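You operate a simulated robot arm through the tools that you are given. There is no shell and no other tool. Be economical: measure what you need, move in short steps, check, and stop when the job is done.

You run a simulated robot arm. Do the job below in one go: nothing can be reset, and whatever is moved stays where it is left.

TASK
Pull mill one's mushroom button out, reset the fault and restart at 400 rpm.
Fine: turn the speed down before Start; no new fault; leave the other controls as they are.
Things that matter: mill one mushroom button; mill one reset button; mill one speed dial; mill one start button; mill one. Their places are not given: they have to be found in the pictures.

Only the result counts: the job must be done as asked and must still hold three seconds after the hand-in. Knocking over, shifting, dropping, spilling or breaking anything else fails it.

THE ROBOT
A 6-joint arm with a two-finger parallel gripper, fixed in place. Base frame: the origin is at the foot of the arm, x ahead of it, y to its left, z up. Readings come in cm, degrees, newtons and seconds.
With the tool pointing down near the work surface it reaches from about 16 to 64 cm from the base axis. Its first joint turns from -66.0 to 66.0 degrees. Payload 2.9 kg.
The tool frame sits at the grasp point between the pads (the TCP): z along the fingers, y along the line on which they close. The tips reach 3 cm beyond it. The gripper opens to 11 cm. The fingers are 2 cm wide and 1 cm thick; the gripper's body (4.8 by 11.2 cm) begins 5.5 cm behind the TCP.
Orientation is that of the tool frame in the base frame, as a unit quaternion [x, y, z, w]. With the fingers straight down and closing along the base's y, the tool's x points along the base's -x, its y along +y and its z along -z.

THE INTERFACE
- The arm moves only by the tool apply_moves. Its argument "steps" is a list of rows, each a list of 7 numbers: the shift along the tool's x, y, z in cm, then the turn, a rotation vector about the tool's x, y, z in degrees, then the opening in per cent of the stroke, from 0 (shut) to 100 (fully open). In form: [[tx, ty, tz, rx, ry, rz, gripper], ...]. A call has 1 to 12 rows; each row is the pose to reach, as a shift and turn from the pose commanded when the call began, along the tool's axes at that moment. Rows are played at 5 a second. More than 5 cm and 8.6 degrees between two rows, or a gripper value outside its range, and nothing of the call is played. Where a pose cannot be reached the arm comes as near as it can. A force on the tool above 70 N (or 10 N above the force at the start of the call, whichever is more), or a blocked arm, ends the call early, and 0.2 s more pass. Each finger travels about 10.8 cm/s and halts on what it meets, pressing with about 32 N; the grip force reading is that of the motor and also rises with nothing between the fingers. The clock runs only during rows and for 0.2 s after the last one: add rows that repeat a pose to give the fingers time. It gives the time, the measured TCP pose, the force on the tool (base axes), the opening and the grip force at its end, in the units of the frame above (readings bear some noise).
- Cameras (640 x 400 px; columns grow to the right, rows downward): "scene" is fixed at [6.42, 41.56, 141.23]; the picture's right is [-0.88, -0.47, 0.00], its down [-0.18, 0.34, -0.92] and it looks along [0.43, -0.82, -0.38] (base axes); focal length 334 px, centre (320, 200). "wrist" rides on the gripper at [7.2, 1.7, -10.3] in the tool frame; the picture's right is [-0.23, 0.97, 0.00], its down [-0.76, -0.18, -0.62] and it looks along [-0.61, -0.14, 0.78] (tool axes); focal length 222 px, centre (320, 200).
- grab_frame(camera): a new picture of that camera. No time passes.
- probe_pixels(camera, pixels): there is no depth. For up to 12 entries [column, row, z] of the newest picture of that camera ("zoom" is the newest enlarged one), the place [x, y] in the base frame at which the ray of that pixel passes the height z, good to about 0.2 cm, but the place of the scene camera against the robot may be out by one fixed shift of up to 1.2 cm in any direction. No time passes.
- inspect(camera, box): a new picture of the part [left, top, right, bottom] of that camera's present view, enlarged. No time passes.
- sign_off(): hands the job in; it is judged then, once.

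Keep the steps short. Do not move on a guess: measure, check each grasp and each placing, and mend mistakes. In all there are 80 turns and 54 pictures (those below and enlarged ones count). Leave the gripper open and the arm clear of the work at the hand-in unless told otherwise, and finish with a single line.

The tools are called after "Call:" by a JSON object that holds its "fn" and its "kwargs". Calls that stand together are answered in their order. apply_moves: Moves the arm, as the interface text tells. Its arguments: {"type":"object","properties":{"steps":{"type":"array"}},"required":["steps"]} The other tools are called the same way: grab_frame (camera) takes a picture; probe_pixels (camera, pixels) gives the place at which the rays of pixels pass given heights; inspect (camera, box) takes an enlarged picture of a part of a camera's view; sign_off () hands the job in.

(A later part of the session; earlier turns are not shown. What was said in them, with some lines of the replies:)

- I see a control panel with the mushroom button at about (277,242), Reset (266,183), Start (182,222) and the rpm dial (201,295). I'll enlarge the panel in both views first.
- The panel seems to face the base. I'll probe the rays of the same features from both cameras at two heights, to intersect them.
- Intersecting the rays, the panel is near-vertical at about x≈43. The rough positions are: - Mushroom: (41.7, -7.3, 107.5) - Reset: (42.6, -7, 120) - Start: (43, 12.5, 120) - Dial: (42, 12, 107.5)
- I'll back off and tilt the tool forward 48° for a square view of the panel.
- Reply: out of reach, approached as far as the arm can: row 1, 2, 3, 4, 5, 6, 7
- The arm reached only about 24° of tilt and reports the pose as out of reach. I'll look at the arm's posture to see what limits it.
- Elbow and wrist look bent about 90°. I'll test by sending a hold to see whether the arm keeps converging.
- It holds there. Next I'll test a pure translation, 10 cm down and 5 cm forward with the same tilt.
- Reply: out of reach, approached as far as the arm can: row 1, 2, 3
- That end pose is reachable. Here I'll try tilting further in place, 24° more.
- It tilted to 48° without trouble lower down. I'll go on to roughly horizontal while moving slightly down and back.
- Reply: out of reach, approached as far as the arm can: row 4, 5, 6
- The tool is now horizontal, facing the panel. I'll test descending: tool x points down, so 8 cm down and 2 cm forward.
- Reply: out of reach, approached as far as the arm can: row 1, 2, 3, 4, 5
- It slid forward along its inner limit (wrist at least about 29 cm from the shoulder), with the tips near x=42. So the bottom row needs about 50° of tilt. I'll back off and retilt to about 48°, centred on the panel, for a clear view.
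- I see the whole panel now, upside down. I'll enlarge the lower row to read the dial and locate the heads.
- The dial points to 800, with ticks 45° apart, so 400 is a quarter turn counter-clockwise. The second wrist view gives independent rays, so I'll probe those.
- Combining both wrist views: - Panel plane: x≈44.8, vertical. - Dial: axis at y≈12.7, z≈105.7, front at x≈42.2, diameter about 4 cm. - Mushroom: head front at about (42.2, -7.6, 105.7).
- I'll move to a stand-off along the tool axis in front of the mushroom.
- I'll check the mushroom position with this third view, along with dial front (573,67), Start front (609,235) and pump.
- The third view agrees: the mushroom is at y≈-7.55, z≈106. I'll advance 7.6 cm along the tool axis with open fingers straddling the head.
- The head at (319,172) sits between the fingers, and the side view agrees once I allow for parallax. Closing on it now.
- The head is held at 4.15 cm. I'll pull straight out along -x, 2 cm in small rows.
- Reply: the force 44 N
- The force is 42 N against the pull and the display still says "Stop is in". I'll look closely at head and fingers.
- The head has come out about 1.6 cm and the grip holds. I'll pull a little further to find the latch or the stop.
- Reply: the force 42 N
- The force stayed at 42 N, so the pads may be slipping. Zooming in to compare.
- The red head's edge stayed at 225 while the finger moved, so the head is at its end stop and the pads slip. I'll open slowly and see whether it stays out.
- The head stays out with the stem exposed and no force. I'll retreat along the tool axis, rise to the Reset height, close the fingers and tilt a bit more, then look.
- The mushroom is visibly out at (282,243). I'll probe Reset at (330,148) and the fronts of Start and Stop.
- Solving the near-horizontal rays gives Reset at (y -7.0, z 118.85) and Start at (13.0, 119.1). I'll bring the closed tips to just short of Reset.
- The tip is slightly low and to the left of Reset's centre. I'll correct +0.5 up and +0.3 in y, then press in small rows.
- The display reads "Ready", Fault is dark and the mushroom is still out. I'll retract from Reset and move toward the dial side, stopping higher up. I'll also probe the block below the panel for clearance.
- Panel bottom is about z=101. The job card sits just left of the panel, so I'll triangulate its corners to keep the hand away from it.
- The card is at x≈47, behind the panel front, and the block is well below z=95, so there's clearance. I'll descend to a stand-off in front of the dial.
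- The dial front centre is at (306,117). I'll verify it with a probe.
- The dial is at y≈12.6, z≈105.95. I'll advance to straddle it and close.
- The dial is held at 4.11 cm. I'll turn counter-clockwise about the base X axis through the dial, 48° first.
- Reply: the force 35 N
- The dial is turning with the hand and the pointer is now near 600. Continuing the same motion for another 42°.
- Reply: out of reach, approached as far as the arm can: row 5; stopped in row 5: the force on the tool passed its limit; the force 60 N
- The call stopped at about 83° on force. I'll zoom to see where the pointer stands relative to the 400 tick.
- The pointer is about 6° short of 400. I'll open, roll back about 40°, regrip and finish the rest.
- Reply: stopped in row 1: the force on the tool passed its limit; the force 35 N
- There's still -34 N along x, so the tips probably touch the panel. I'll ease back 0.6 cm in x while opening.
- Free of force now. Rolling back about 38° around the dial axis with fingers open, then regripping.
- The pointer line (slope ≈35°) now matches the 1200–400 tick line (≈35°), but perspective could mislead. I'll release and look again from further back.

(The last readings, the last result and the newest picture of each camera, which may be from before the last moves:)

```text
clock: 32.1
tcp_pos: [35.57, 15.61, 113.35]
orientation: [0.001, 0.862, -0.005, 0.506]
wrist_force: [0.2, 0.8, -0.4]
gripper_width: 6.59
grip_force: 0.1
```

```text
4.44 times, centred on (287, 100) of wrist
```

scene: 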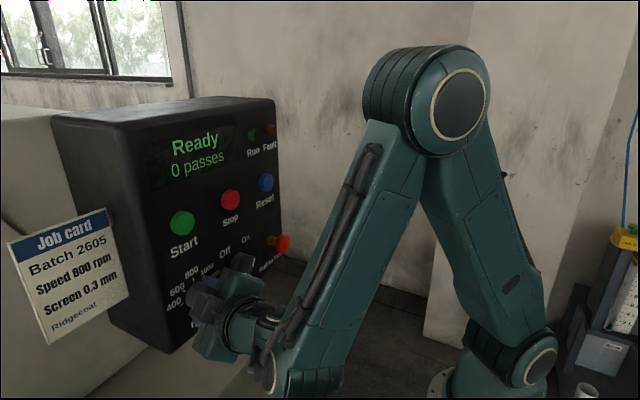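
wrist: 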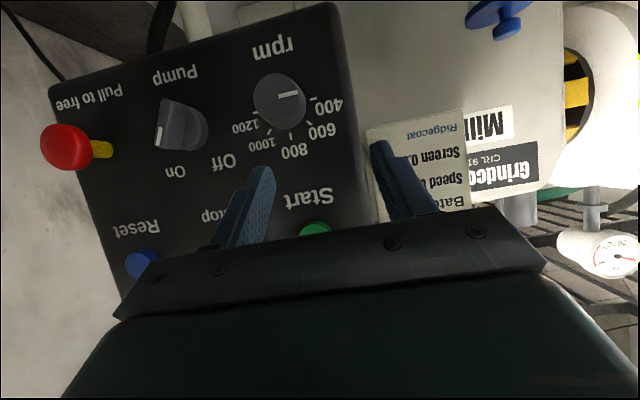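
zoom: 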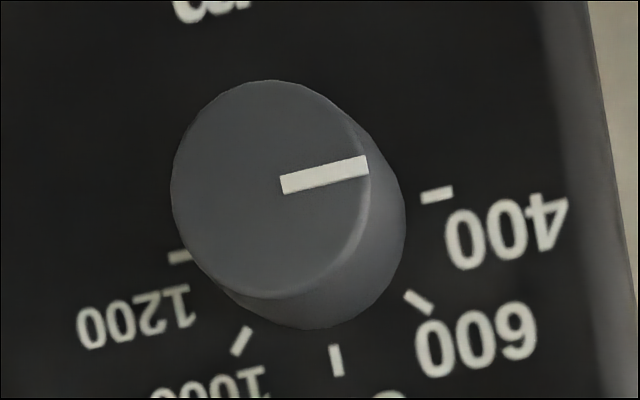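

The pointer's slope (-14°) matches the 1200–400 tick line, so the dial sits exactly at 400. Mushroom is out and the pump is untouched. I'll close the fingers and go up to a stand-off before Start (y 13.0, z 119.1).

Call:
{"fn": "apply_moves", "kwargs": {"steps": [[-2, -0.9, -1.2, 0, 0, 0, 40], [-4, -1.8, -2.4, 0, 0, 0, 20], [-6.1, -2.6, -3.5, 0, 0, 0, 0], [-6.1, -2.6, -3.5, 0, 0, 0, 0], [-7.6, -2.6, -0.9, 0, 0, 0, 0], [-7.6, -2.6, -0.9, 0, 0, 0, 0]]}}

Call:
{"fn": "inspect", "kwargs": {"camera": "wrist", "box": [240, 90, 400, 190]}}

Call:
{"fn": "inspect", "kwargs": {"camera": "scene", "box": [110, 110, 290, 330]}}

```text
clock: 33.5
tcp_pos: [38.4, 12.94, 120.47]
orientation: [0.0, 0.862, -0.005, 0.507]
wrist_force: [0.7, 0.6, 0.2]
gripper_width: 0.01
grip_force: 32.2
```

```text
4.00 times, centred on (320, 140) of wrist
```

zoom: 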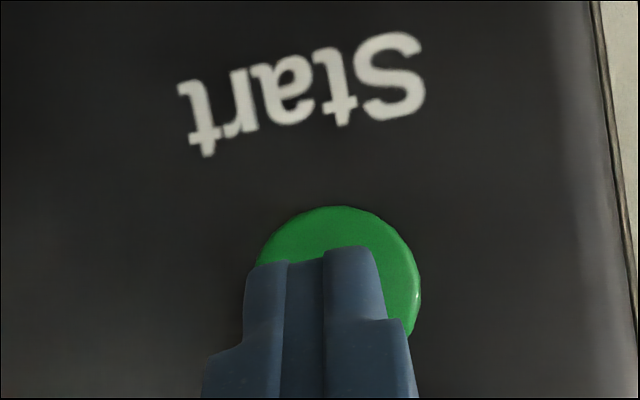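

```text
1.82 times, centred on (200, 220) of scene
```

zoom: 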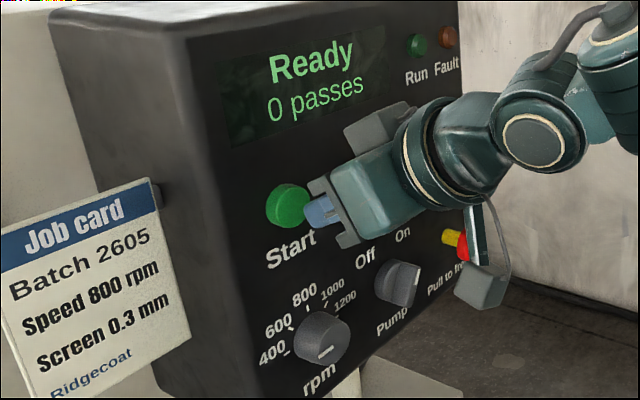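

The tip is well aligned with Start. Pressing gently along +x.

Call:
{"fn": "apply_moves", "kwargs": {"steps": [[-0.63, 0.2, 1.13, 0, 0, 0, 0], [-0.83, 0.2, 1.48, 0, 0, 0, 0], [-0.93, 0.2, 1.66, 0, 0, 0, 0], [-1.02, 0.2, 1.83, 0, 0, 0, 0], [-1.1, 0.2, 1.96, 0, 0, 0, 0], [-1.17, 0.2, 2.1, 0, 0, 0, 0]]}}

Call:
{"fn": "inspect", "kwargs": {"camera": "scene", "box": [110, 110, 290, 330]}}

```text
clock: 34.9
tcp_pos: [40.71, 13.22, 120.35]
orientation: [0.001, 0.863, -0.005, 0.506]
wrist_force: [-7.4, 3.1, 0.6]
gripper_width: 0.0
grip_force: 32.5
```

```text
1.82 times, centred on (200, 220) of scene
```

zoom: 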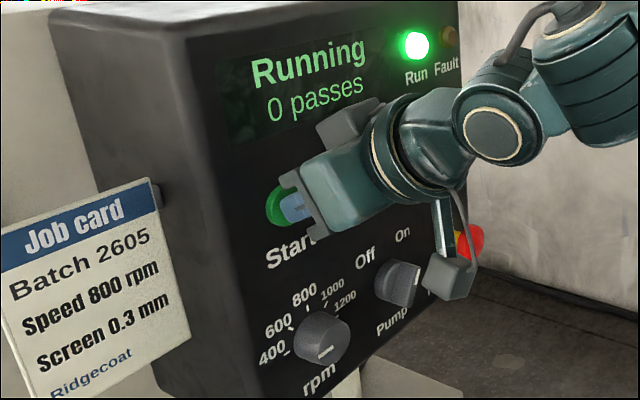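

The mill is running and the Run lamp is lit. I'll retract straight back, open the gripper clear of the panel, and wait.

Call:
{"fn": "apply_moves", "kwargs": {"steps": [[0.73, 0, -1.3, 0, 0, 0, 0], [2, 0, -3.5, 0, 0, 0, 0], [1.5, 0, -6.5, 0, 0, 0, 0], [0.5, 0, -9, 0, 0, 0, 40], [0.5, 0, -9, 0, 0, 0, 100], [0.5, 0, -9, 0, 0, 0, 100], [0.5, 0, -9, 0, 0, 0, 100], [0.5, 0, -9, 0, 0, 0, 100], [0.5, 0, -9, 0, 0, 0, 100], [0.5, 0, -9, 0, 0, 0, 100]]}}

Call:
{"fn": "grab_frame", "kwargs": {"camera": "wrist"}}

Call:
{"fn": "inspect", "kwargs": {"camera": "scene", "box": [110, 110, 290, 330]}}

```text
clock: 37.1
tcp_pos: [32.61, 13.31, 124.35]
orientation: [0.0, 0.862, -0.005, 0.506]
wrist_force: [-0.7, -0.6, -0.7]
gripper_width: 10.98
grip_force: 0.0
```

```text
8 pictures are left
```

wrist: 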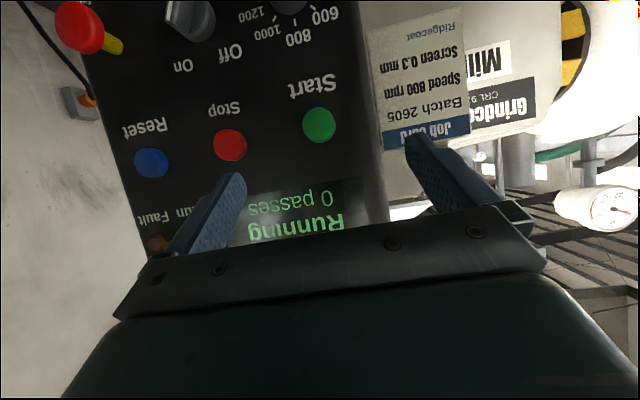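

```text
1.82 times, centred on (200, 220) of scene
```

zoom: 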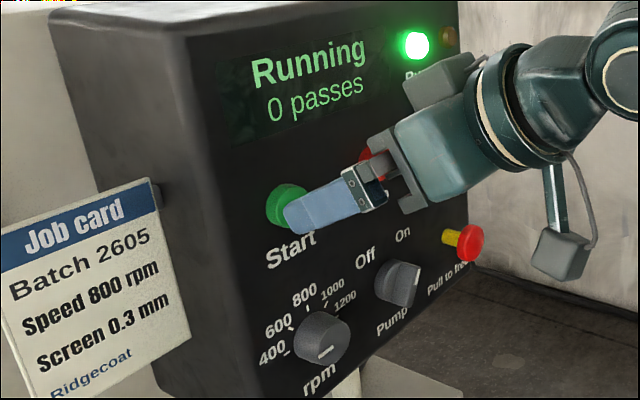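

The display shows "Running", Fault is dark, the mushroom is out, the dial is at 400 and the pump is unchanged. The arm is clear with the gripper open, so I'm handing in.

Call:
{"fn": "sign_off", "kwargs": {}}

```text
The job is handed in.
```

Mill one's mushroom button is out, the fault is reset, the dial was turned down to 400 rpm before Start, and the mill is running with no new fault.
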